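You operate a simulated robot arm through the tools that you are given. There is no shell and no other tool.

Carry out the task below with a simulated two-armed robot. There is one attempt and no reset: what you move stays moved.

TASK
Check the purple frame on the bright light table, then sort it.
Fine: purple slider to bright; cracked goes in the Fault tray, clear in the Tight tray; slider back to low, light off. Where these are worked on the way, their far stop is far enough and under half their travel is too little: purple slider.

It is judged by the outcome, as a careful person would: the job done as asked, and still so three seconds after it is handed in. It fails if anything else is knocked over, pushed out of place, dropped, spilled or broken.

THE ROBOT
Two 6-joint arms with fingered hands on one trunk, on a base that drives. Base frame: it is fixed to the floor where the robot stands at the start and does not move with it; the origin is under the middle of the robot, x ahead of it, y to its left, z up. Units: mm, rad, N and s.
The left shoulder is at the start at [70, 191, 1424], the right one opposite. With the tool pointing down near the work surface each hand reaches from about 500 to 960 mm from the robot's upright axis, wherever it stands, measured 20 degrees to its own side. Places, roughly: Fault tray [3900, -400, 900]; Tight tray [3800, -300, 900]; light button [3700, -800, 900]; orange clamp [3400, -100, 900]; press plate [4300, -1400, 1000]; purple frame, teal frame [3750, -500, 750]; purple slider [3700, -900, 900]; test button [3500, -300, 900]; top of the light table [3900, -800, 900]; vent button [3600, -200, 900]. Payload 4.7 kg a hand.
The tool frame of a hand sits at the grasp point between the pads (the TCP): z along the fingers, y along the line on which they close. The tips reach 36 mm beyond it. The gripper opens to 120 mm. The gripper's body begins 42 mm behind the TCP. The gripper is a hand of 5 fingers: y runs from the thumb to the fingers, the wrist lies at [-18, -113, -198] in the tool frame, and closing takes about 1.5 s.
Orientation is that of the tool frame in the base frame, as a unit quaternion [w, x, y, z]. With the fingers straight down and the wrist toward the robot, the tool's x, y and z point along [0, 1, 0], [1, 0, 0] and [0, 0, -1] of the base frame.

THE INTERFACE
- The arms move only by the tool step_arm. It takes "left_plan", "right_plan" or both (then of equal length, played together; a hand with none holds still); each is a list of rows, each a list of 6 numbers: the shift along the tool's x, y, z in mm, then the turn, a rotation vector about the tool's x, y, z in rad. In form: [[dx, dy, dz, rx, ry, rz], ...]. A call has 1 to 20 rows; each row is the pose to reach, as a shift and turn from the pose commanded when the call began, along the tool's axes at that moment. "left_gripper" and "right_gripper" are, for a hand that has rows, the gripper command, from -1 (fully open) to 1 (shut), values between in proportion, set as the call begins (left out, the last holds). Rows are played at 5 a second. More than 50 mm and 0.15 rad between two rows, or a gripper value outside its range, and nothing of the call is played. Where a pose cannot be reached the arm comes as near as it can. A force on the tool above 40 N (or 10 N above the force at the start of the call, whichever is more), or a blocked arm, ends the call early, and 0.2 s more pass. Each finger travels about 45 mm/s and halts on what it meets, pressing with about 29 N; the grip force reading is that of the motor and also rises with nothing between the fingers. The clock runs only during rows and for 0.2 s after the last one: add rows that repeat a pose to give the fingers time. It gives the time, the measured TCP pose, the force on the tool (base axes), the opening and the grip force at its end, in the units of the frame above (readings bear some noise), with the torque about the TCP (base axes, N m) and any sound that the robot's microphone picked up, and new pictures: "views" is both (left out), scene, wrist or none (wrist: the cameras of the hands that moved).
- Cameras (640 x 400 px; columns grow to the right, rows downward): "scene" is now at [138.2, -7, 1647.3]; the picture's right is [-0.10, -0.99, 0.00], its down [-0.62, 0.06, -0.78] and it looks along [0.78, -0.08, -0.62] (base axes); focal length 275 px, centre (320, 200). "left" rides on the left gripper at [-73, -91, -143] in its tool frame; the picture's right is [-0.80, -0.28, 0.53], its down [0.53, -0.73, 0.42] and it looks along [0.27, 0.62, 0.74] (tool axes); focal length 234 px, centre (320, 200). "right" rides on the right gripper at [73, -91, -143] in its tool frame; the picture's right is [-0.80, 0.28, -0.53], its down [-0.53, -0.73, 0.42] and it looks along [-0.27, 0.62, 0.74] (tool axes); focal length 234 px, centre (320, 200). There is no depth. A picture from a camera that has moved, and an enlarged one, comes with that camera's place and axes in the base frame and with its lens.
- slide_trunk(by): slides the trunk up (or, below 0, down) by that many mm; the arms and the scene camera ride with it, the base frame stays. It gives what a move gives, with no picture.
- steer(legs): drives the robot by 1 to 6 legs, each [ahead, left, turn to the left] in mm, mm and rad, along the robot's own axes; the way and the turn of a leg run together, so that a leg with both is an arc; at most 1500 mm and 3.142 rad a leg. The arms and the cameras ride along, it lands a little off, and it stops where it bumps. It gives what a move gives, and a new picture of the scene camera.
- grasp_type(shape, hand): the hand has 5 fingers and takes this shape, open, in about a second: jaw (thumb against the fingers, like two jaws); tri (thumb and two fingers); tip (a fingertip pinch); poke (one finger out to press); point (the index stretched); flat (the hand flat); cup (the hand cupped); fist (a fist). The gripper value then closes the fingers along that shape, each until it touches; the sizes above hold for jaw. It gives what a move gives, with no picture.
- head_to(pan, tilt): turns the head with the scene camera to pan (to the left, within 1.501 rad either way) and tilt (down, from -0.506 to 1.204), counted from straight ahead of the robot. It gives what a move gives, and a new picture of the scene camera.
- inspect(camera, box): a new picture of the part [left, top, right, bottom] of that camera's present view, enlarged. It takes no simulated time.
- job_done(): hands the job in; it is judged then, once.

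Places have to be worked out from the pictures, the camera data and where the tool is seen. Open the grippers and draw the arms clear of the work before you hand the job in, unless the task says otherwise.

The tools are called after "Call:" by a JSON object that holds its "op" and its "data". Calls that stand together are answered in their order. step_arm: Moves the arms, as the interface text tells. Its arguments: {"type":"object","properties":{"left_plan":{"type":"array","items":{"type":"array","items":{"type":"number"}}},"left_gripper":{"type":"number"},"right_plan":{"type":"array","items":{"type":"array","items":{"type":"number"}}},"right_gripper":{"type":"number"},"views":{"type":"string","enum":["both","scene","wrist","none"]}},"required":[]} The other tools are called the same way: slide_trunk (by) slides the trunk up or down; grasp_type (shape, hand) gives the hand a shape; steer (legs) drives the base; head_to (pan, tilt) turns the head that bears the scene camera; inspect (camera, box) takes an enlarged picture of a part of a camera's view; job_done () hands the job in.

At the start:

```text
t: 0.0
left_eef_pos: [644.5, 293.8, 1207.9]
left_tool_rot: [0.002, 0.707, 0.707, 0.0]
left_wrist_force: [-0.7, 1.1, -0.7]
left_moment: [-0.02, -0.03, 0.0]
left_grip_width: 119.7
left_grasp_force: 0.1
left_shape: jaw
right_eef_pos: [665.7, -239.6, 1149.7]
right_tool_rot: [0.0, 0.707, 0.707, 0.0]
right_wrist_force: [0.3, -0.5, 0.2]
right_moment: [0.02, -0.02, -0.02]
right_grip_width: 119.7
right_grasp_force: 0.0
right_shape: jaw
trunk travel left (down, up): [-901.0, 39.0]
robot x, y, heading: [-0.1, 1.2, 0.005]
head pan, tilt: [-0.101, 0.674]
```

scene: 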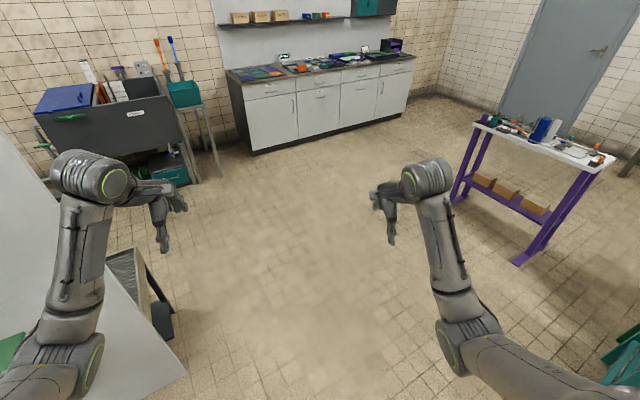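
right: 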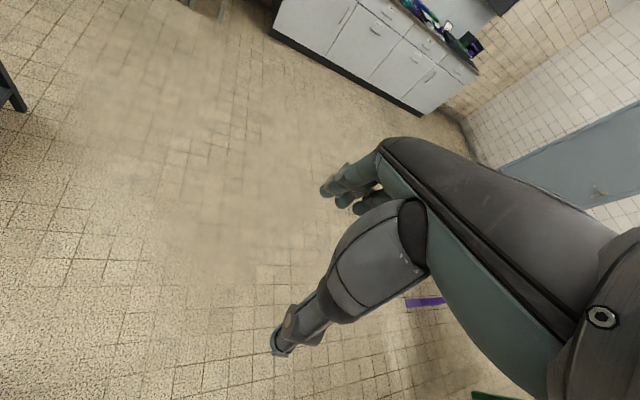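
left: 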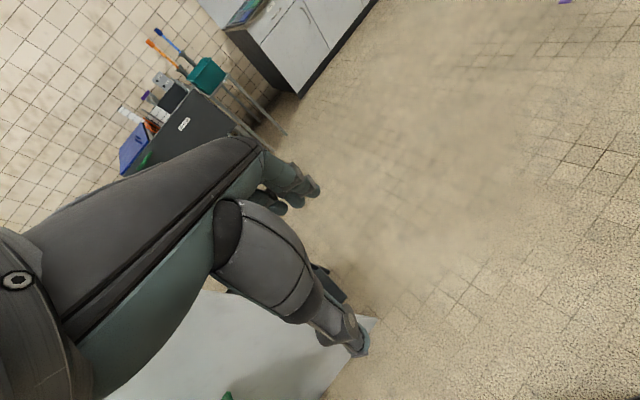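

I'll start by looking at the far bench ahead, where the light table and trays should be.

Call:
{"op": "inspect", "data": {"camera": "scene", "box": [210, 0, 430, 140]}}

Call:
{"op": "inspect", "data": {"camera": "scene", "box": [440, 80, 640, 220]}}

```text
2.86 times, centred on (320, 70) of scene
camera zoom: at [138.2, -7.0, 1647.3], right [-0.1, -0.99, 0.0], down [-0.62, 0.06, -0.78], along [0.78, -0.08, -0.62], focal length 785 px, centre (320, 571)
```

zoom: 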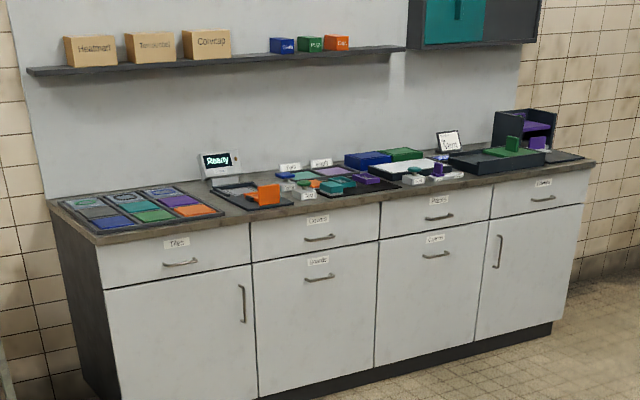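

```text
2.86 times, centred on (540, 150) of scene
camera zoom: at [138.2, -7.0, 1647.3], right [-0.1, -0.99, 0.0], down [-0.62, 0.06, -0.78], along [0.78, -0.08, -0.62], focal length 785 px, centre (-309, 343)
```

zoom: 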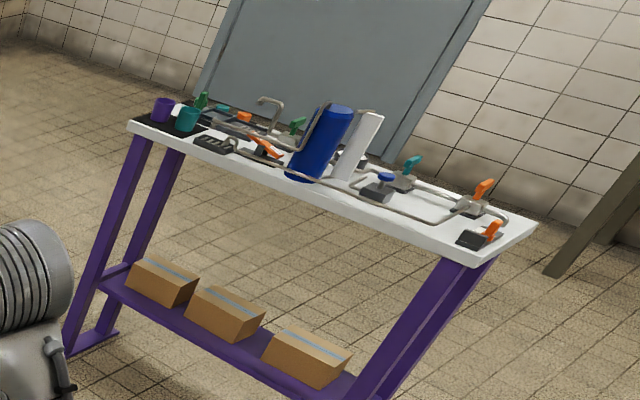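

The counter front runs obliquely (about 25° turned), so I'll drive toward it and turn to face it squarely, staying well short for a survey.

Call:
{"op": "steer", "data": {"legs": [[1300, -450, 0], [600, -250, 0], [0, 0, 0.45]]}}

```text
t: 11.4
left_eef_pos: [2352.0, -198.7, 1207.3]
left_tool_rot: [0.0, 0.54, 0.842, 0.0]
left_wrist_force: [0.5, -0.1, -0.5]
left_moment: [0.01, -0.03, 0.02]
left_grip_width: 119.6
left_grasp_force: 0.1
left_shape: jaw
right_eef_pos: [2593.1, -674.7, 1148.7]
right_tool_rot: [-0.001, 0.54, 0.842, 0.0]
right_wrist_force: [0.4, 0.2, 0.3]
right_moment: [0.0, -0.01, 0.03]
right_grip_width: 119.6
right_grasp_force: 0.2
right_shape: jaw
trunk travel left (down, up): [-901.0, 39.0]
robot x, y, heading: [1888.4, -735.3, 0.427]
head pan, tilt: [-0.101, 0.674]
camera scene: at [2017.7, -684.4, 1647.2], right [0.32, -0.95, 0.0], down [-0.59, -0.2, -0.78], along [0.74, 0.25, -0.62], focal length 275 px, centre (320, 200)
```

scene: 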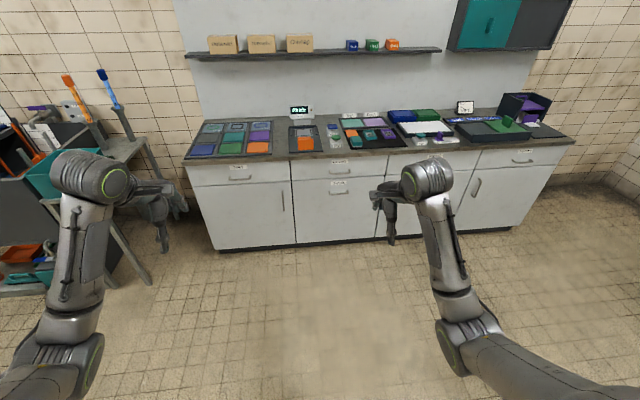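

The counter is now nearly square ahead. I'll zoom in on the devices.

Call:
{"op": "inspect", "data": {"camera": "scene", "box": [180, 85, 380, 210]}}

Call:
{"op": "inspect", "data": {"camera": "scene", "box": [380, 75, 580, 200]}}

```text
3.20 times, centred on (280, 148) of scene
camera zoom: at [2017.7, -684.4, 1647.2], right [0.32, -0.95, 0.0], down [-0.59, -0.2, -0.78], along [0.74, 0.25, -0.62], focal length 879 px, centre (448, 368)
```

zoom: 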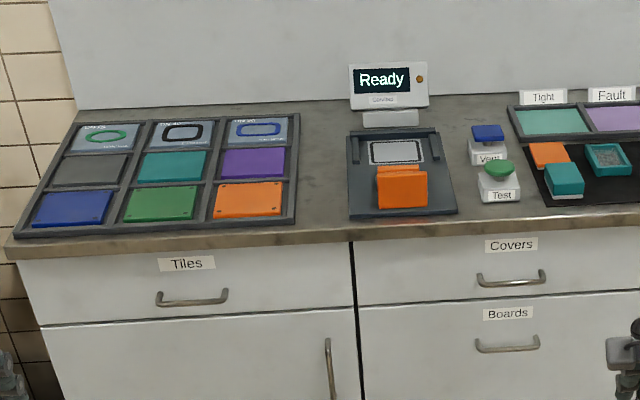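

```text
3.20 times, centred on (480, 138) of scene
camera zoom: at [2017.7, -684.4, 1647.2], right [0.32, -0.95, 0.0], down [-0.59, -0.2, -0.78], along [0.74, 0.25, -0.62], focal length 879 px, centre (-192, 400)
```

zoom: 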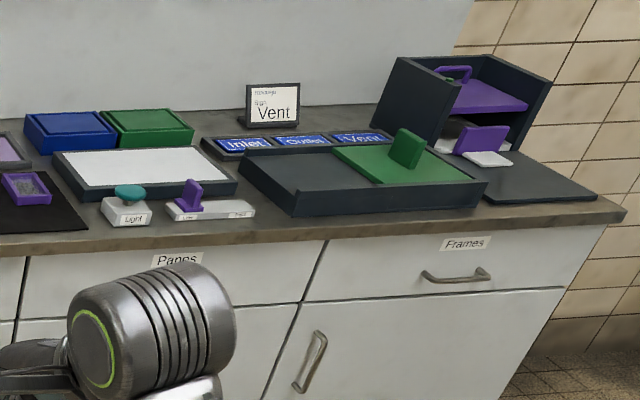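

The light table, light button, purple slider, mat with frames, and Tight/Fault trays lie along the middle of the counter. I'll drive closer and shift right so these are in front of me.

Call:
{"op": "steer", "data": {"legs": [[650, 0, 0.02], [0, -680, 0]]}}

Call:
{"op": "head_to", "data": {"pan": 0.0, "tilt": 0.75}}

```text
t: 18.4
left_eef_pos: [3225.5, -502.2, 1207.8]
left_tool_rot: [0.0, 0.526, 0.85, 0.0]
left_wrist_force: [0.0, -0.4, 0.8]
left_moment: [-0.01, 0.01, -0.02]
left_grip_width: 119.8
left_grasp_force: 0.0
left_shape: jaw
right_eef_pos: [3480.9, -969.9, 1150.6]
right_tool_rot: [0.001, 0.528, 0.849, 0.0]
right_wrist_force: [0.6, 0.3, 0.5]
right_moment: [0.01, -0.02, 0.0]
right_grip_width: 119.6
right_grasp_force: 0.1
right_shape: jaw
trunk travel left (down, up): [-901.0, 39.0]
robot x, y, heading: [2774.8, -1052.6, 0.459]
head pan, tilt: [-0.101, 0.674]
camera scene: at [2904.9, -996.0, 1647.3], right [0.35, -0.94, 0.0], down [-0.58, -0.22, -0.78], along [0.73, 0.27, -0.62], focal length 275 px, centre (320, 200)
```

scene: 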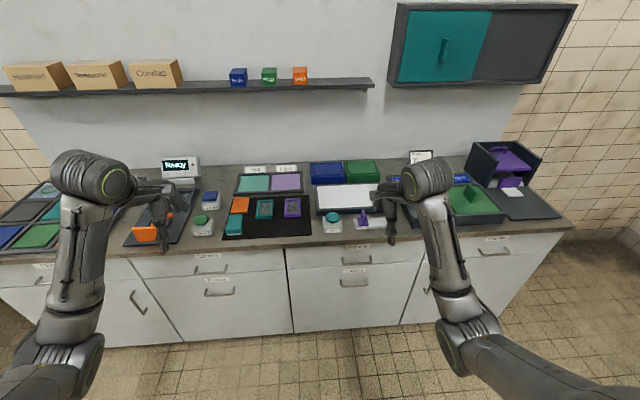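

```text
t: 19.1
left_eef_pos: [3225.9, -502.6, 1205.8]
left_tool_rot: [0.001, 0.527, 0.85, -0.001]
left_wrist_force: [-0.9, 0.1, 0.0]
left_moment: [0.0, 0.0, -0.01]
left_grip_width: 119.7
left_grasp_force: 0.0
left_shape: jaw
right_eef_pos: [3481.0, -969.4, 1150.5]
right_tool_rot: [0.0, 0.528, 0.849, 0.0]
right_wrist_force: [0.2, -0.4, -0.4]
right_moment: [-0.01, 0.01, 0.01]
right_grip_width: 119.8
right_grasp_force: 0.1
right_shape: jaw
trunk travel left (down, up): [-901.0, 39.0]
robot x, y, heading: [2778.6, -1052.8, 0.459]
head pan, tilt: [0.0, 0.75]
camera scene: at [2899.2, -990.5, 1640.8], right [0.44, -0.9, 0.0], down [-0.61, -0.3, -0.73], along [0.66, 0.32, -0.68], focal length 275 px, centre (320, 200)
```

scene: 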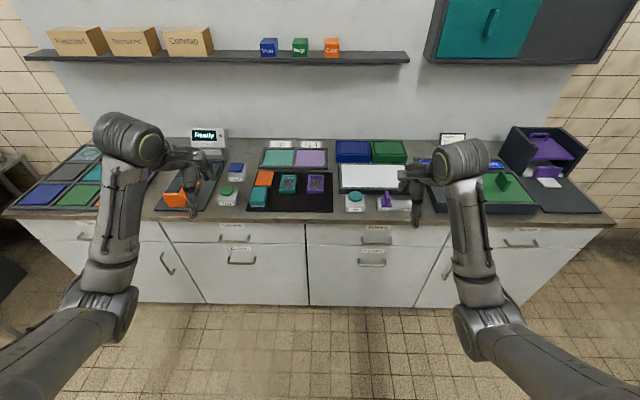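

Call:
{"op": "inspect", "data": {"camera": "scene", "box": [240, 130, 440, 255]}}

Call:
{"op": "inspect", "data": {"camera": "scene", "box": [330, 150, 430, 220]}}

Call:
{"op": "inspect", "data": {"camera": "scene", "box": [245, 135, 345, 205]}}

```text
3.20 times, centred on (340, 192) of scene
camera zoom: at [2899.2, -990.5, 1640.8], right [0.44, -0.9, 0.0], down [-0.61, -0.3, -0.73], along [0.66, 0.32, -0.68], focal length 879 px, centre (256, 224)
```

zoom: 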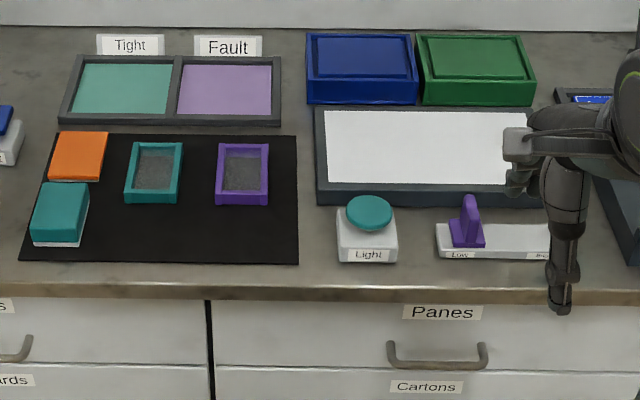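

```text
5.71 times, centred on (380, 185) of scene
camera zoom: at [2899.2, -990.5, 1640.8], right [0.44, -0.9, 0.0], down [-0.61, -0.3, -0.73], along [0.66, 0.32, -0.68], focal length 1570 px, centre (-23, 286)
```

zoom: 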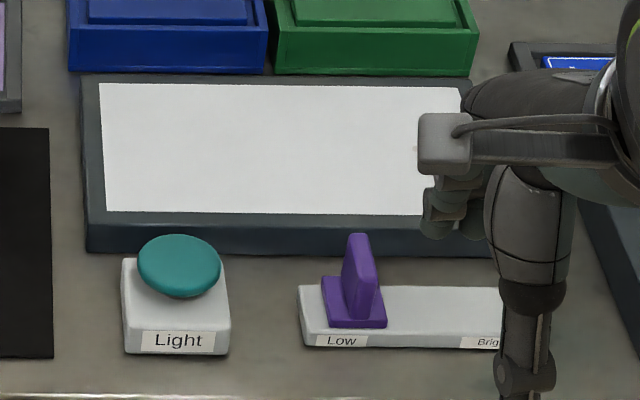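

```text
5.71 times, centred on (295, 170) of scene
camera zoom: at [2899.2, -990.5, 1640.8], right [0.44, -0.9, 0.0], down [-0.61, -0.3, -0.73], along [0.66, 0.32, -0.68], focal length 1570 px, centre (463, 371)
```

zoom: 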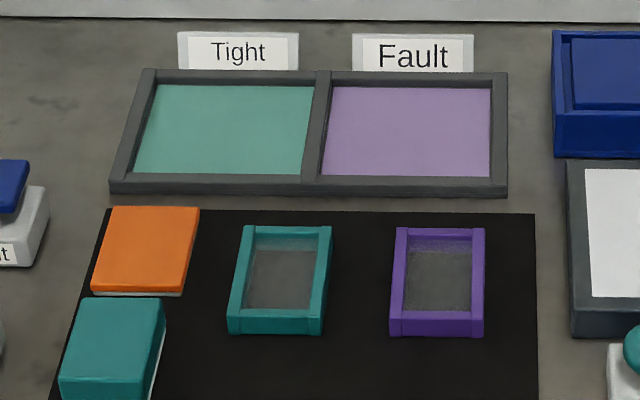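

The purple frame lies on the black mat (about 70×106 mm, ~15 mm tall), with Light button, Low–Bright slider and light table to its right, and the Tight/Fault trays behind. I'll move in closer so these come within the right hand's reach.

Call:
{"op": "steer", "data": {"legs": [[300, 60, -0.01]]}}

Call:
{"op": "head_to", "data": {"pan": -0.1, "tilt": 0.9}}

```text
t: 21.1
left_eef_pos: [3471.3, -324.6, 1208.9]
left_tool_rot: [0.001, 0.532, 0.847, 0.001]
left_wrist_force: [0.1, 0.7, 0.1]
left_moment: [0.03, 0.01, 0.0]
left_grip_width: 119.5
left_grasp_force: 0.0
left_shape: jaw
right_eef_pos: [3721.4, -794.3, 1151.4]
right_tool_rot: [0.001, 0.532, 0.847, 0.0]
right_wrist_force: [-0.5, -0.3, -0.8]
right_moment: [0.02, -0.01, 0.0]
right_grip_width: 119.5
right_grasp_force: 0.1
right_shape: jaw
trunk travel left (down, up): [-901.0, 39.0]
robot x, y, heading: [3014.2, -867.6, 0.452]
head pan, tilt: [0.0, 0.75]
camera scene: at [3138.5, -809.0, 1641.1], right [0.43, -0.9, 0.0], down [-0.61, -0.29, -0.73], along [0.66, 0.32, -0.68], focal length 275 px, centre (320, 200)
```

scene: 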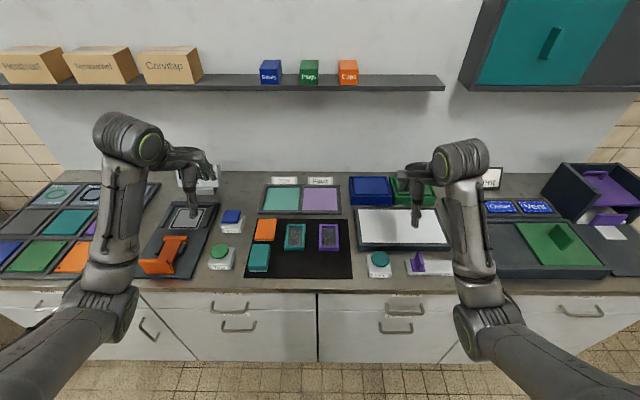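

```text
t: 21.8
left_eef_pos: [3472.0, -324.2, 1207.8]
left_tool_rot: [0.001, 0.533, 0.846, -0.001]
left_wrist_force: [-0.4, 0.3, 1.0]
left_moment: [-0.02, 0.02, 0.01]
left_grip_width: 119.7
left_grasp_force: 0.0
left_shape: jaw
right_eef_pos: [3722.7, -792.9, 1149.1]
right_tool_rot: [0.001, 0.533, 0.846, 0.001]
right_wrist_force: [0.4, -0.1, -0.6]
right_moment: [0.02, 0.02, 0.0]
right_grip_width: 119.9
right_grasp_force: 0.1
right_shape: jaw
trunk travel left (down, up): [-901.0, 39.0]
robot x, y, heading: [3015.6, -869.6, 0.443]
head pan, tilt: [-0.099, 0.901]
camera scene: at [3137.0, -817.5, 1628.9], right [0.34, -0.94, 0.0], down [-0.74, -0.27, -0.62], along [0.58, 0.21, -0.78], focal length 275 px, centre (320, 200)
```

scene: 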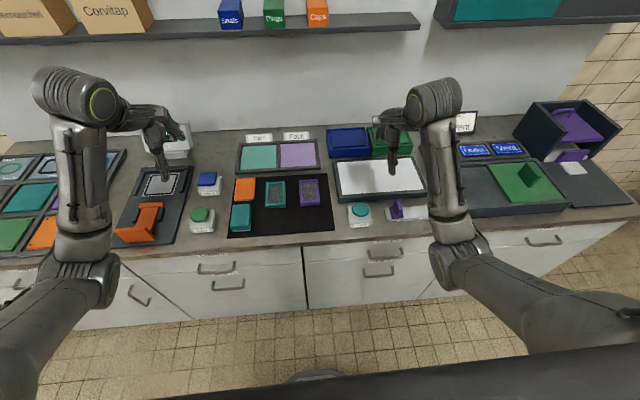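

The front edge is ~555 mm ahead of the robot's axis now; the base has room. I'll move ahead about 115 mm more and re-look.

Call:
{"op": "steer", "data": {"legs": [[115, 0, 0.0]]}}

Call:
{"op": "head_to", "data": {"pan": -0.15, "tilt": 0.95}}

Call:
{"op": "inspect", "data": {"camera": "scene", "box": [220, 110, 460, 260]}}

```text
t: 23.0
left_eef_pos: [3572.0, -277.4, 1207.9]
left_tool_rot: [0.001, 0.533, 0.846, 0.0]
left_wrist_force: [0.3, -0.1, 0.2]
left_moment: [0.02, 0.02, -0.02]
left_grip_width: 119.7
left_grasp_force: 0.0
left_shape: jaw
right_eef_pos: [3822.5, -746.1, 1151.4]
right_tool_rot: [0.002, 0.533, 0.846, 0.001]
right_wrist_force: [0.2, -0.4, 0.7]
right_moment: [0.0, -0.01, 0.02]
right_grip_width: 119.6
right_grasp_force: 0.1
right_shape: jaw
trunk travel left (down, up): [-901.0, 39.0]
robot x, y, heading: [3121.6, -819.5, 0.447]
head pan, tilt: [-0.099, 0.901]
camera scene: at [3236.5, -769.8, 1629.1], right [0.34, -0.94, 0.0], down [-0.74, -0.27, -0.62], along [0.58, 0.21, -0.78], focal length 275 px, centre (320, 200)
```

scene: 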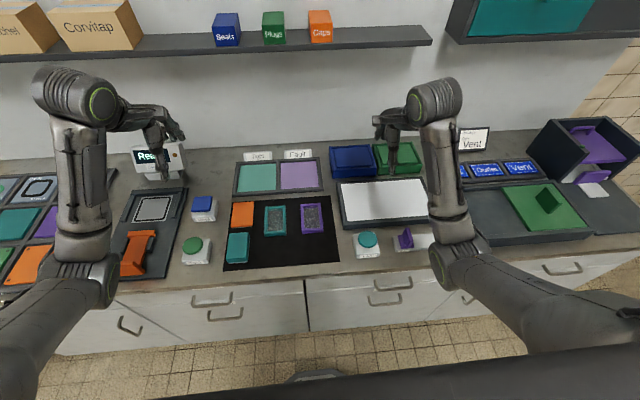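

```text
t: 23.7
left_eef_pos: [3573.7, -275.1, 1207.9]
left_tool_rot: [0.001, 0.533, 0.846, -0.001]
left_wrist_force: [0.4, -0.5, -0.2]
left_moment: [-0.01, 0.03, -0.03]
left_grip_width: 119.7
left_grasp_force: 0.0
left_shape: jaw
right_eef_pos: [3824.1, -744.6, 1150.0]
right_tool_rot: [0.0, 0.532, 0.847, 0.0]
right_wrist_force: [-0.5, -0.3, 0.5]
right_moment: [0.04, 0.03, 0.01]
right_grip_width: 119.6
right_grasp_force: 0.1
right_shape: jaw
trunk travel left (down, up): [-901.0, 39.0]
robot x, y, heading: [3118.1, -818.7, 0.447]
head pan, tilt: [-0.15, 0.949]
camera scene: at [3236.8, -773.4, 1625.3], right [0.29, -0.96, 0.0], down [-0.78, -0.24, -0.58], along [0.56, 0.17, -0.81], focal length 275 px, centre (320, 200)
```

scene: 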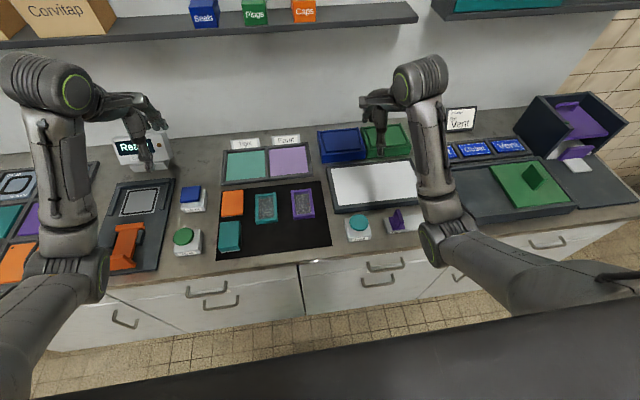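

```text
2.67 times, centred on (340, 185) of scene
camera zoom: at [3236.8, -773.4, 1625.3], right [0.29, -0.96, 0.0], down [-0.78, -0.24, -0.58], along [0.56, 0.17, -0.81], focal length 732 px, centre (267, 240)
```

zoom: 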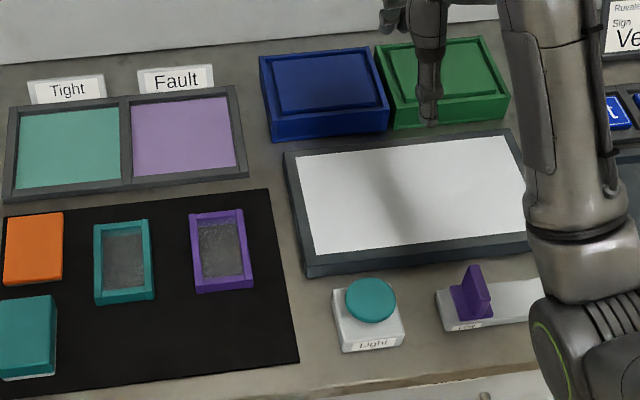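

The work items are all within range: frame ≈(3717,−567), light button ≈(3674,−759), slider knob ≈(3733,−872), light table centre ≈(3849,−775), Fault tray ≈(3884,−452). I'll give the right hand the poke shape and bring it above the button to see where its finger is.

Call:
{"op": "grasp_type", "data": {"hand": "right", "shape": "poke"}}

Call:
{"op": "step_arm", "data": {"right_plan": [[13, -35, 25, 0, 0, 0], [26, -71, 50, 0, 0, 0], [39, -106, 65, 0, 0, 0], [52, -142, 80, 0, 0, 0], [52, -142, 80, 0, 0, 0]], "views": "both"}}

```text
t: 24.6
left_eef_pos: [3574.7, -275.8, 1207.3]
left_tool_rot: [0.001, 0.532, 0.846, 0.0]
left_wrist_force: [0.7, -0.4, 0.2]
left_moment: [-0.03, 0.01, -0.03]
left_grip_width: 119.8
left_grasp_force: 0.0
left_shape: jaw
right_eef_pos: [3824.8, -745.2, 1149.5]
right_tool_rot: [0.0, 0.533, 0.846, 0.0]
right_wrist_force: [-0.1, -1.0, -0.1]
right_moment: [0.04, 0.03, 0.01]
right_grip_width: 0.0
right_grasp_force: 0.1
right_shape: poke
trunk travel left (down, up): [-901.0, 39.0]
robot x, y, heading: [3123.1, -817.6, 0.444]
head pan, tilt: [-0.15, 0.949]
```

```text
t: 25.8
left_eef_pos: [3575.3, -275.6, 1207.7]
left_tool_rot: [0.0, 0.532, 0.847, 0.0]
left_wrist_force: [0.1, 0.5, 0.3]
left_moment: [-0.01, 0.0, -0.01]
left_grip_width: 119.8
left_grasp_force: 0.0
left_shape: jaw
right_eef_pos: [3675.1, -762.7, 1068.5]
right_tool_rot: [0.001, 0.533, 0.846, 0.0]
right_wrist_force: [-0.2, -0.7, 0.4]
right_moment: [-0.01, 0.02, 0.0]
right_grip_width: 0.0
right_grasp_force: 0.1
right_shape: poke
trunk travel left (down, up): [-901.0, 39.0]
robot x, y, heading: [3119.1, -815.3, 0.448]
head pan, tilt: [-0.15, 0.949]
camera scene: at [3238.1, -774.0, 1625.2], right [0.29, -0.96, 0.0], down [-0.78, -0.24, -0.58], along [0.56, 0.17, -0.81], focal length 275 px, centre (320, 200)
camera right: at [3560.9, -736.0, 1212.8], right [0.6, -0.6, 0.53], down [-0.43, -0.8, -0.42], along [0.68, 0.03, -0.74], focal length 234 px, centre (320, 200)
```

scene: 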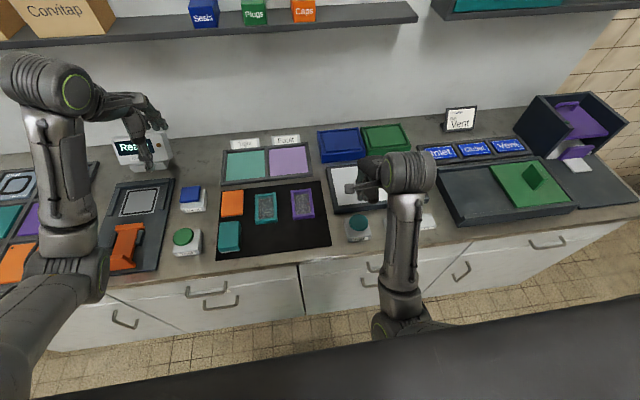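
right: 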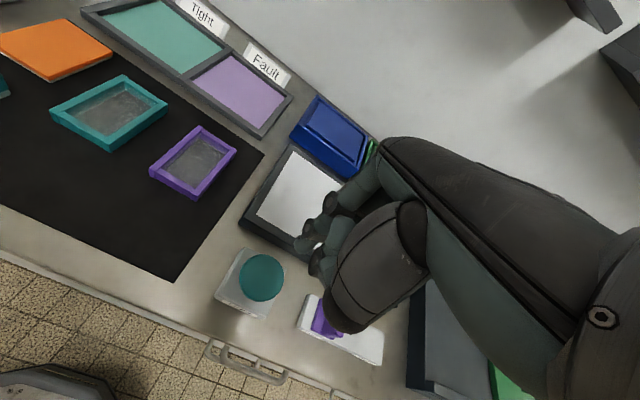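

The hand is near the button; I'll zoom in to see which finger sticks out.

Call:
{"op": "inspect", "data": {"camera": "scene", "box": [300, 130, 460, 250]}}

Call:
{"op": "inspect", "data": {"camera": "right", "box": [200, 130, 440, 370]}}

```text
3.33 times, centred on (380, 190) of scene
camera zoom: at [3238.1, -774.0, 1625.2], right [0.29, -0.96, 0.0], down [-0.78, -0.24, -0.58], along [0.56, 0.17, -0.81], focal length 916 px, centre (120, 233)
```

zoom: 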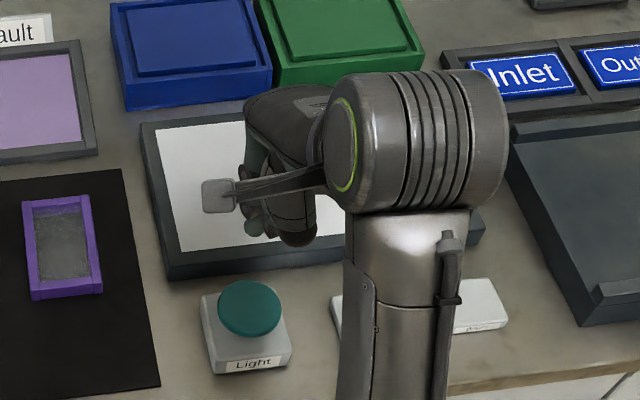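

```text
1.67 times, centred on (320, 250) of right
camera zoom: at [3560.9, -736.0, 1212.8], right [0.6, -0.6, 0.53], down [-0.43, -0.8, -0.42], along [0.68, 0.03, -0.74], focal length 390 px, centre (320, 117)
```

zoom: 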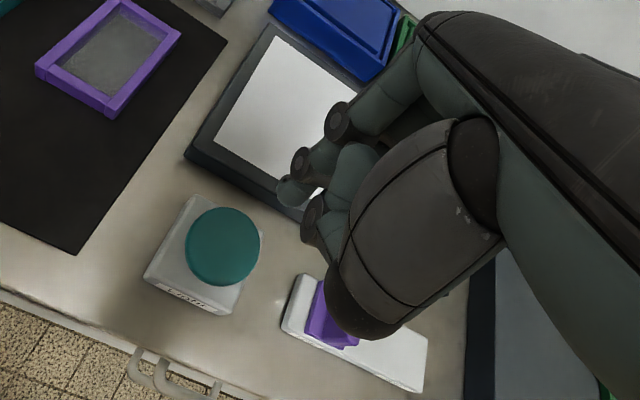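

The index fingertip is about 10 mm left/ahead of the TCP axis; the button centre is ≈(3673,−760), top ≈930 mm. I'll lower over it, small correction first, then check before pressing.

Call:
{"op": "step_arm", "data": {"right_plan": [[-5, -7, 15, 0, 0, 0], [-5, -7, 35, 0, 0, 0], [-5, -7, 55, 0, 0, 0], [-5, -7, 65, 0, 0, 0], [-5, -7, 65, 0, 0, 0]], "views": "both"}}

Call:
{"op": "inspect", "data": {"camera": "right", "box": [200, 130, 440, 370]}}

Call:
{"op": "inspect", "data": {"camera": "scene", "box": [300, 130, 460, 250]}}

```text
t: 27.0
left_eef_pos: [3573.4, -274.9, 1207.8]
left_tool_rot: [0.0, 0.533, 0.846, 0.0]
left_wrist_force: [0.1, 0.1, 0.9]
left_moment: [0.02, -0.01, 0.0]
left_grip_width: 119.6
left_grasp_force: 0.0
left_shape: jaw
right_eef_pos: [3671.0, -769.9, 1004.9]
right_tool_rot: [0.001, 0.534, 0.846, 0.0]
right_wrist_force: [0.6, -0.5, 0.1]
right_moment: [-0.02, 0.01, 0.03]
right_grip_width: 0.2
right_grasp_force: 0.1
right_shape: poke
trunk travel left (down, up): [-901.0, 39.0]
robot x, y, heading: [3120.3, -818.6, 0.443]
head pan, tilt: [-0.15, 0.949]
camera scene: at [3237.1, -773.4, 1625.3], right [0.29, -0.96, 0.0], down [-0.78, -0.24, -0.58], along [0.56, 0.17, -0.81], focal length 275 px, centre (320, 200)
camera right: at [3556.8, -743.3, 1148.4], right [0.6, -0.6, 0.53], down [-0.43, -0.8, -0.42], along [0.68, 0.03, -0.74], focal length 234 px, centre (320, 200)
```

scene: 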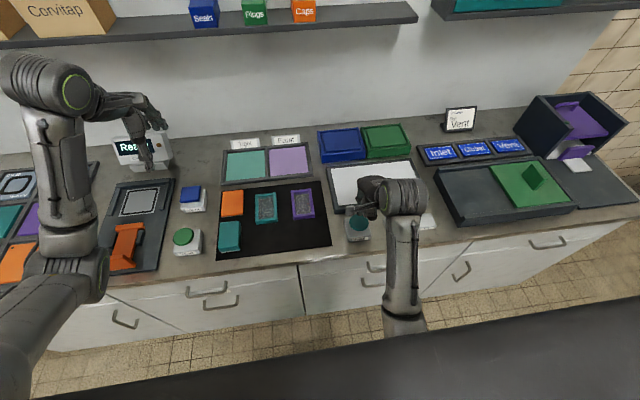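
right: 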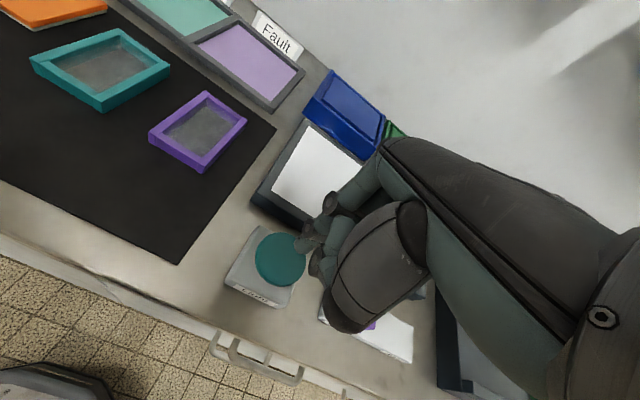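

```text
1.67 times, centred on (320, 250) of right
camera zoom: at [3556.8, -743.3, 1148.4], right [0.6, -0.6, 0.53], down [-0.43, -0.8, -0.42], along [0.68, 0.03, -0.74], focal length 390 px, centre (320, 117)
```

zoom: 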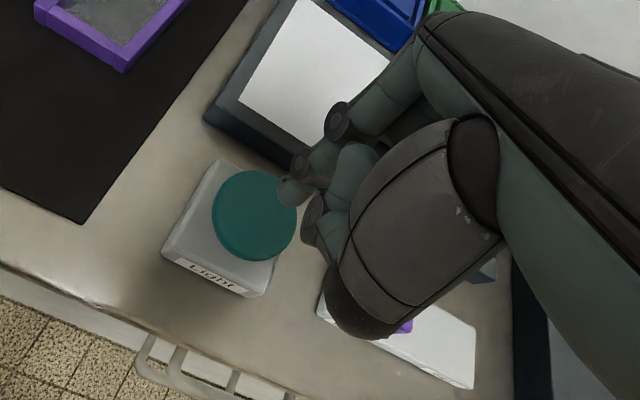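

```text
3.33 times, centred on (380, 190) of scene
camera zoom: at [3237.1, -773.4, 1625.3], right [0.29, -0.96, 0.0], down [-0.78, -0.24, -0.58], along [0.56, 0.17, -0.81], focal length 916 px, centre (120, 233)
```

zoom: 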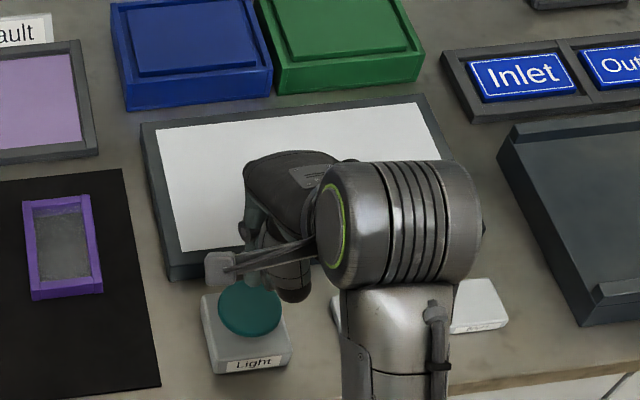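

The fingertip is right over the button cap. I'll go down in small steps watching the force.

Call:
{"op": "step_arm", "data": {"right_plan": [[0, 0, 10, 0, 0, 0], [0, 0, 20, 0, 0, 0], [0, 0, 27, 0, 0, 0], [0, 0, 32, 0, 0, 0], [0, 0, 36, 0, 0, 0]], "views": "both"}}

```text
t: 28.2
left_eef_pos: [3573.7, -275.8, 1208.8]
left_tool_rot: [0.001, 0.532, 0.847, 0.0]
left_wrist_force: [0.0, -0.5, -0.1]
left_moment: [0.01, 0.01, 0.02]
left_grip_width: 119.6
left_grasp_force: 0.1
left_shape: jaw
right_eef_pos: [3670.8, -770.8, 969.4]
right_tool_rot: [0.004, 0.533, 0.846, -0.001]
right_wrist_force: [-0.1, 0.1, -0.9]
right_moment: [0.01, -0.03, 0.05]
right_grip_width: 0.0
right_grasp_force: 0.1
right_shape: poke
trunk travel left (down, up): [-901.0, 39.0]
robot x, y, heading: [3118.4, -817.1, 0.447]
head pan, tilt: [-0.15, 0.949]
camera scene: at [3236.8, -773.4, 1625.3], right [0.29, -0.96, 0.0], down [-0.78, -0.24, -0.58], along [0.56, 0.17, -0.81], focal length 275 px, centre (320, 200)
camera right: at [3556.9, -744.1, 1111.8], right [0.6, -0.6, 0.53], down [-0.43, -0.8, -0.42], along [0.68, 0.02, -0.73], focal length 234 px, centre (320, 200)
```

scene: 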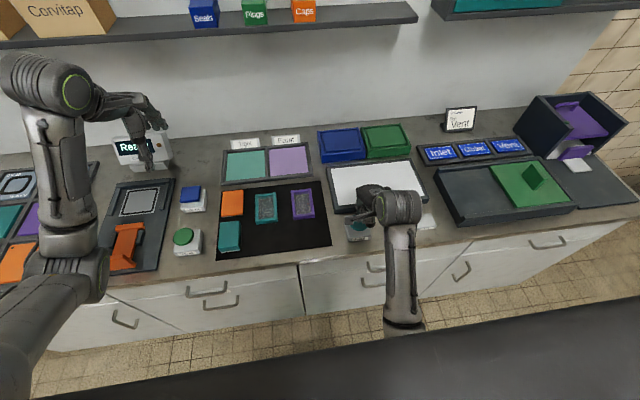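
right: 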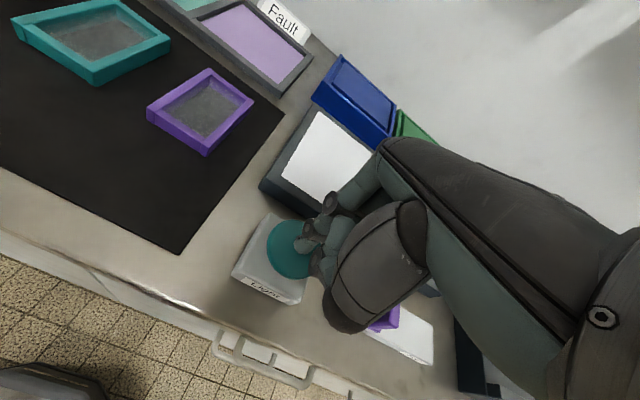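

No contact yet at TCP z=969; the tip still hovers above the cap. Continue down in 4 mm steps.

Call:
{"op": "step_arm", "data": {"right_plan": [[0, 0, 4, 0, 0, 0], [0, 0, 8, 0, 0, 0], [0, 0, 12, 0, 0, 0]], "views": "both"}}

Call:
{"op": "inspect", "data": {"camera": "right", "box": [200, 130, 440, 370]}}

```text
t: 29.0
left_eef_pos: [3574.3, -275.5, 1207.8]
left_tool_rot: [0.001, 0.533, 0.846, -0.001]
left_wrist_force: [-0.4, 0.1, -1.0]
left_moment: [0.03, 0.02, 0.0]
left_grip_width: 119.5
left_grasp_force: 0.0
left_shape: jaw
right_eef_pos: [3671.2, -770.8, 956.3]
right_tool_rot: [0.003, 0.533, 0.846, -0.002]
right_wrist_force: [0.5, 0.3, 1.1]
right_moment: [0.01, -0.01, -0.02]
right_grip_width: 0.0
right_grasp_force: 0.1
right_shape: poke
trunk travel left (down, up): [-901.0, 39.0]
robot x, y, heading: [3119.9, -821.3, 0.442]
head pan, tilt: [-0.15, 0.949]
camera scene: at [3236.6, -773.5, 1625.3], right [0.29, -0.96, 0.0], down [-0.78, -0.24, -0.58], along [0.56, 0.17, -0.81], focal length 275 px, centre (320, 200)
camera right: at [3556.9, -743.8, 1099.6], right [0.6, -0.6, 0.53], down [-0.43, -0.8, -0.42], along [0.68, 0.02, -0.73], focal length 234 px, centre (320, 200)
```

scene: 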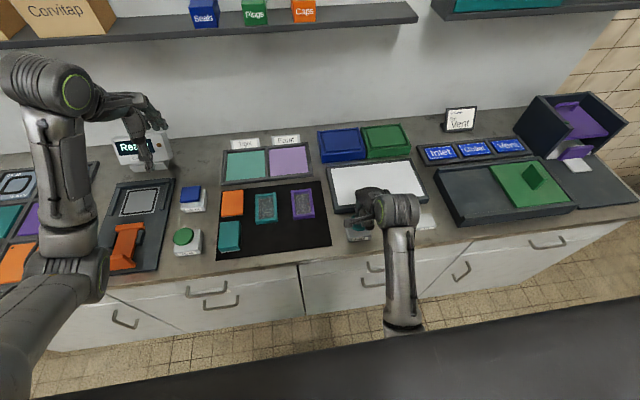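
right: 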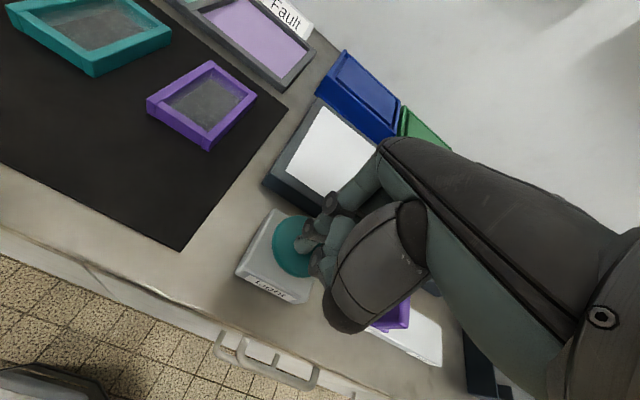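

```text
1.67 times, centred on (320, 250) of right
camera zoom: at [3556.9, -743.8, 1099.6], right [0.6, -0.6, 0.53], down [-0.43, -0.8, -0.42], along [0.68, 0.02, -0.73], focal length 390 px, centre (320, 117)
```

zoom: 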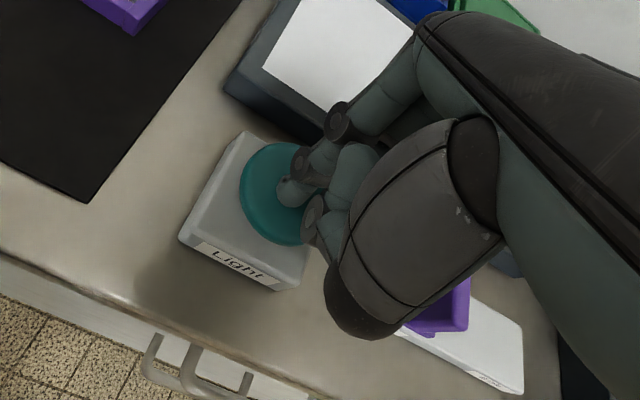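

The tip now sits over the middle of the cap, still no force. Continue down.

Call:
{"op": "step_arm", "data": {"right_plan": [[0, 0, 4, 0, 0, 0], [0, 0, 8, 0, 0, 0], [0, 0, 12, 0, 0, 0]], "views": "both"}}

```text
t: 29.8
left_eef_pos: [3573.4, -275.6, 1207.7]
left_tool_rot: [0.001, 0.533, 0.846, 0.0]
left_wrist_force: [-0.8, 0.0, -0.3]
left_moment: [0.01, 0.03, 0.02]
left_grip_width: 119.7
left_grasp_force: 0.0
left_shape: jaw
right_eef_pos: [3671.9, -770.8, 944.2]
right_tool_rot: [0.004, 0.532, 0.847, -0.001]
right_wrist_force: [1.0, -0.2, 5.0]
right_moment: [-0.07, -0.06, 0.02]
right_grip_width: 0.0
right_grasp_force: 0.1
right_shape: poke
trunk travel left (down, up): [-901.0, 39.0]
robot x, y, heading: [3122.4, -819.3, 0.45]
head pan, tilt: [-0.15, 0.949]
heard: click
camera scene: at [3236.5, -773.7, 1625.4], right [0.29, -0.96, 0.0], down [-0.78, -0.24, -0.58], along [0.56, 0.17, -0.81], focal length 275 px, centre (320, 200)
camera right: at [3556.7, -744.0, 1087.9], right [0.6, -0.6, 0.53], down [-0.43, -0.8, -0.42], along [0.68, 0.02, -0.73], focal length 234 px, centre (320, 200)
```

scene: 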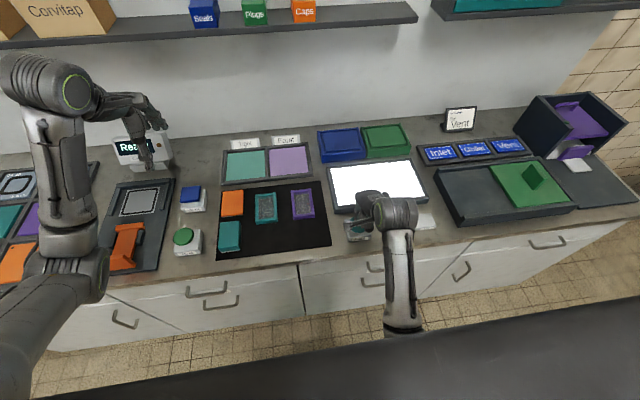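
right: 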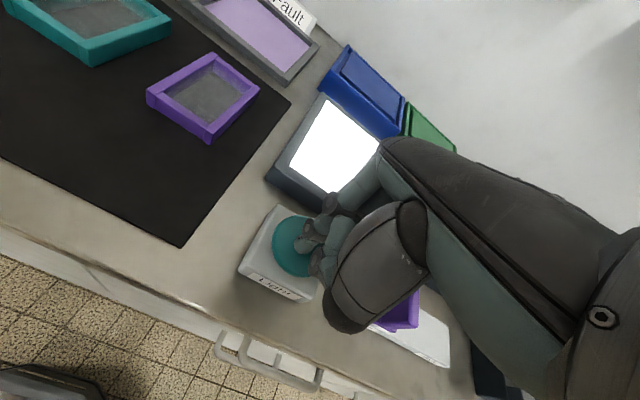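

Click heard and the table is lit. I'll rise straight up clear of the button and move back/left for a view of the slider.

Call:
{"op": "step_arm", "data": {"right_plan": [[0, 0, -10, 0, 0, 0], [0, 0, -35, 0, 0, 0], [0, 0, -60, 0, 0, 0], [0, 0, -85, 0, 0, 0], [0, 20, -105, 0, 0, 0]], "views": "both"}}

Call:
{"op": "inspect", "data": {"camera": "right", "box": [200, 130, 440, 370]}}

Call:
{"op": "inspect", "data": {"camera": "scene", "box": [300, 130, 460, 250]}}

```text
t: 31.0
left_eef_pos: [3575.0, -274.2, 1207.2]
left_tool_rot: [0.001, 0.532, 0.846, -0.001]
left_wrist_force: [-0.1, -0.1, 1.1]
left_moment: [-0.02, 0.0, 0.02]
left_grip_width: 119.8
left_grasp_force: 0.0
left_shape: jaw
right_eef_pos: [3688.0, -757.3, 1049.5]
right_tool_rot: [-0.001, 0.532, 0.847, 0.001]
right_wrist_force: [0.4, -0.8, -0.4]
right_moment: [0.02, 0.02, 0.03]
right_grip_width: 0.0
right_grasp_force: 0.0
right_shape: poke
trunk travel left (down, up): [-901.0, 39.0]
robot x, y, heading: [3119.5, -817.1, 0.454]
head pan, tilt: [-0.15, 0.949]
camera scene: at [3238.7, -772.8, 1625.0], right [0.29, -0.96, 0.0], down [-0.78, -0.24, -0.58], along [0.56, 0.17, -0.81], focal length 275 px, centre (320, 200)
camera right: at [3574.6, -732.7, 1193.7], right [0.6, -0.6, 0.52], down [-0.43, -0.8, -0.43], along [0.67, 0.03, -0.74], focal length 234 px, centre (320, 200)
```

scene: 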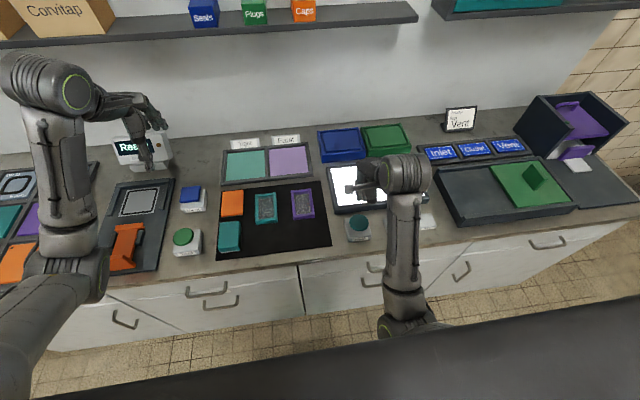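
right: 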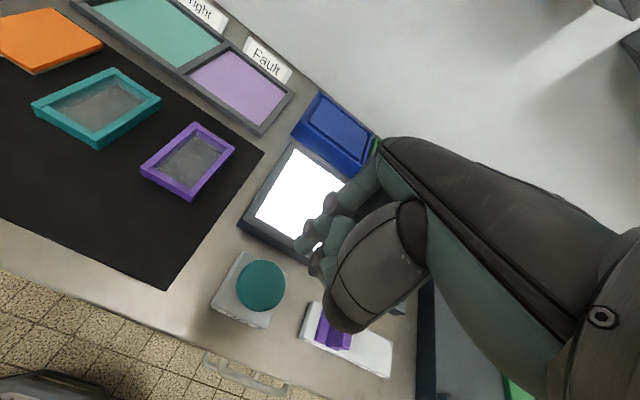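

```text
1.67 times, centred on (320, 250) of right
camera zoom: at [3574.6, -732.7, 1193.7], right [0.6, -0.6, 0.52], down [-0.43, -0.8, -0.43], along [0.67, 0.03, -0.74], focal length 390 px, centre (320, 117)
```

zoom: 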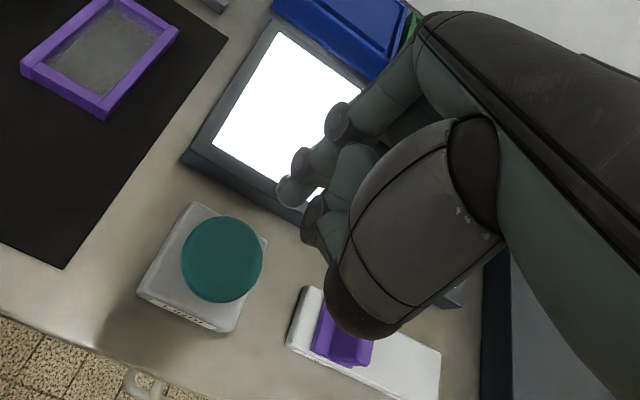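

```text
3.33 times, centred on (380, 190) of scene
camera zoom: at [3238.7, -772.8, 1625.0], right [0.29, -0.96, 0.0], down [-0.78, -0.24, -0.58], along [0.56, 0.17, -0.81], focal length 916 px, centre (120, 233)
```

zoom: 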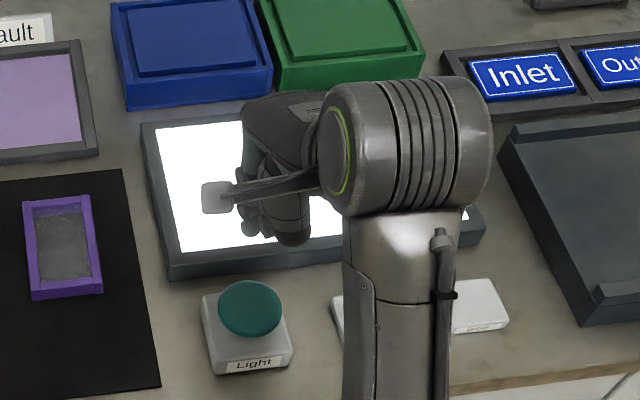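

The light is on. For both the slider and the frame I want the jaw across left–right, so I'll reshape to jaw and turn the right hand 90° (wrist to the right), staying high over the counter's front.

Call:
{"op": "grasp_type", "data": {"hand": "right", "shape": "jaw"}}

Call:
{"op": "step_arm", "data": {"right_plan": [[0, 0, -10, 0, 0, -0.143], [0, 0, -20, 0, 0, -0.286], [0, 0, -30, 0, 0, -0.428], [0, 0, -40, 0, 0, -0.571], [0, 0, -50, 0, 0, -0.714], [0, 0, -50, 0, 0, -0.857], [0, 0, -50, 0, 0, -1.0], [0, 0, -50, 0, 0, -1.142], [0, 0, -50, 0, 0, -1.285], [0, 0, -50, 0, 0, -1.428], [0, 0, -50, 0, 0, -1.571], [0, 0, -50, 0, 0, -1.571]], "views": "both"}}

```text
t: 31.9
left_eef_pos: [3574.6, -274.6, 1207.4]
left_tool_rot: [0.0, 0.533, 0.846, 0.0]
left_wrist_force: [-0.1, -0.4, -0.4]
left_moment: [-0.01, -0.05, 0.0]
left_grip_width: 119.7
left_grasp_force: 0.0
left_shape: jaw
right_eef_pos: [3687.1, -760.0, 1049.4]
right_tool_rot: [0.0, 0.532, 0.847, -0.001]
right_wrist_force: [-0.2, -0.3, 0.4]
right_moment: [0.01, -0.01, -0.01]
right_grip_width: 119.9
right_grasp_force: 0.1
right_shape: jaw
trunk travel left (down, up): [-901.0, 39.0]
robot x, y, heading: [3119.8, -819.0, 0.444]
head pan, tilt: [-0.15, 0.949]
```

```text
t: 34.5
left_eef_pos: [3572.3, -275.7, 1207.6]
left_tool_rot: [0.001, 0.533, 0.846, 0.001]
left_wrist_force: [-0.6, -0.2, 0.1]
left_moment: [0.02, 0.0, -0.03]
left_grip_width: 119.8
left_grasp_force: 0.0
left_shape: jaw
right_eef_pos: [3687.9, -760.1, 1097.8]
right_tool_rot: [0.001, -0.22, 0.975, 0.006]
right_wrist_force: [0.1, 0.5, 0.0]
right_moment: [0.04, -0.03, -0.03]
right_grip_width: 120.1
right_grasp_force: 0.1
right_shape: jaw
trunk travel left (down, up): [-901.0, 39.0]
robot x, y, heading: [3116.0, -817.9, 0.45]
head pan, tilt: [-0.15, 0.949]
camera scene: at [3236.6, -773.9, 1625.3], right [0.29, -0.96, 0.0], down [-0.78, -0.24, -0.58], along [0.56, 0.17, -0.81], focal length 275 px, centre (320, 200)
camera right: at [3661.7, -875.3, 1241.7], right [0.61, 0.59, 0.53], down [0.8, -0.43, -0.43], along [-0.03, 0.68, -0.73], focal length 234 px, centre (320, 200)
```

scene: 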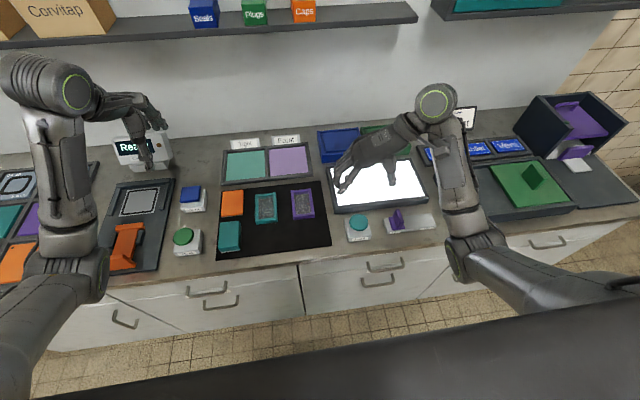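
right: 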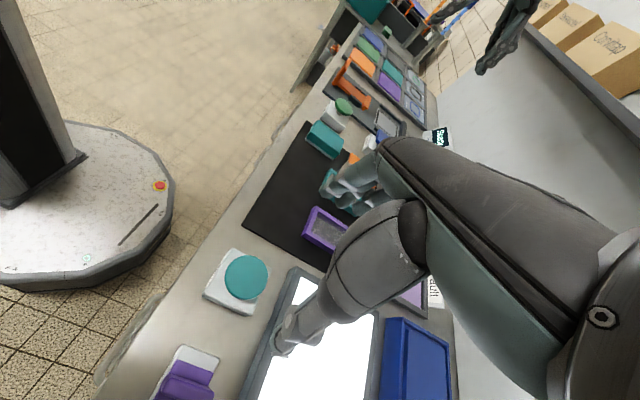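

The rotated hand gives a clear view of the slider. Zooming in to measure the knob and rail.

Call:
{"op": "inspect", "data": {"camera": "scene", "box": [340, 180, 460, 255]}}

Call:
{"op": "inspect", "data": {"camera": "right", "box": [100, 200, 420, 400]}}

```text
5.33 times, centred on (400, 218) of scene
camera zoom: at [3236.6, -773.9, 1625.3], right [0.29, -0.96, 0.0], down [-0.78, -0.24, -0.58], along [0.56, 0.17, -0.81], focal length 1465 px, centre (-107, 107)
```

zoom: 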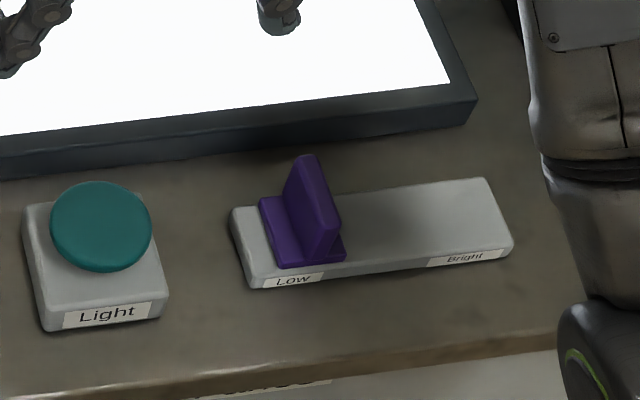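

```text
2.00 times, centred on (260, 300) of right
camera zoom: at [3661.7, -875.3, 1241.7], right [0.61, 0.59, 0.53], down [0.8, -0.43, -0.43], along [-0.03, 0.68, -0.73], focal length 468 px, centre (440, 0)
```

zoom: 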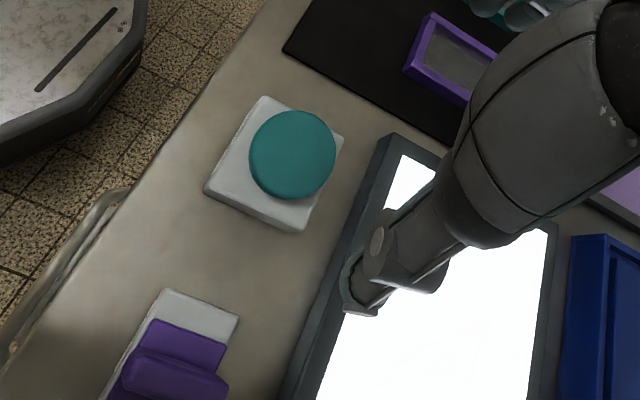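

The rail runs at ~522 mm ahead, from 278 to 434 mm to the right, with the knob fin centred at ≈314 mm right and its top ≈940 mm high. I'll part-close the jaw to ~80 mm and hover over the fin so it will straddle it.

Call:
{"op": "step_arm", "data": {"right_plan": [[5, -30, 0, 0, 0, 0], [10, -70, 10, 0, 0, 0], [18, -117, 30, 0, 0, 0], [18, -117, 60, 0, 0, 0], [18, -117, 85, 0, 0, 0], [18, -117, 85, 0, 0, 0]], "right_gripper": -0.33, "views": "both"}}

Call:
{"op": "inspect", "data": {"camera": "scene", "box": [340, 160, 460, 255]}}

Call:
{"op": "inspect", "data": {"camera": "right", "box": [180, 150, 420, 400]}}

```text
refused: row 3 steps farther than a row can; nothing moved
```

```text
4.21 times, centred on (400, 208) of scene
camera zoom: at [3236.6, -773.9, 1625.3], right [0.29, -0.96, 0.0], down [-0.78, -0.24, -0.58], along [0.56, 0.17, -0.81], focal length 1157 px, centre (-17, 168)
```

zoom: 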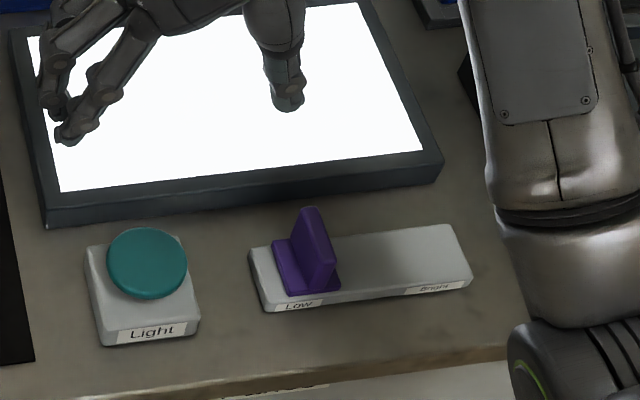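

```text
1.60 times, centred on (300, 275) of right
camera zoom: at [3661.7, -875.3, 1241.7], right [0.61, 0.59, 0.53], down [0.8, -0.43, -0.43], along [-0.03, 0.68, -0.73], focal length 375 px, centre (352, 80)
```

zoom: 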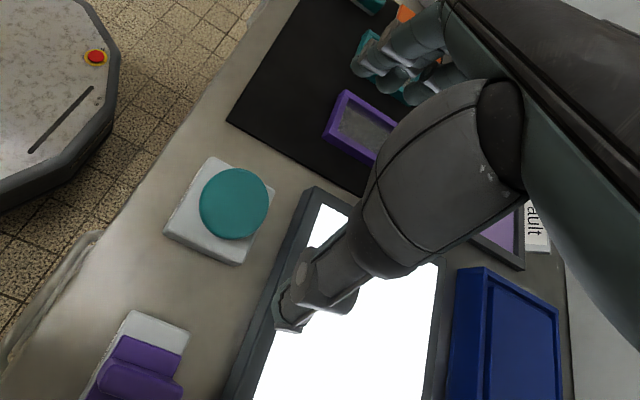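

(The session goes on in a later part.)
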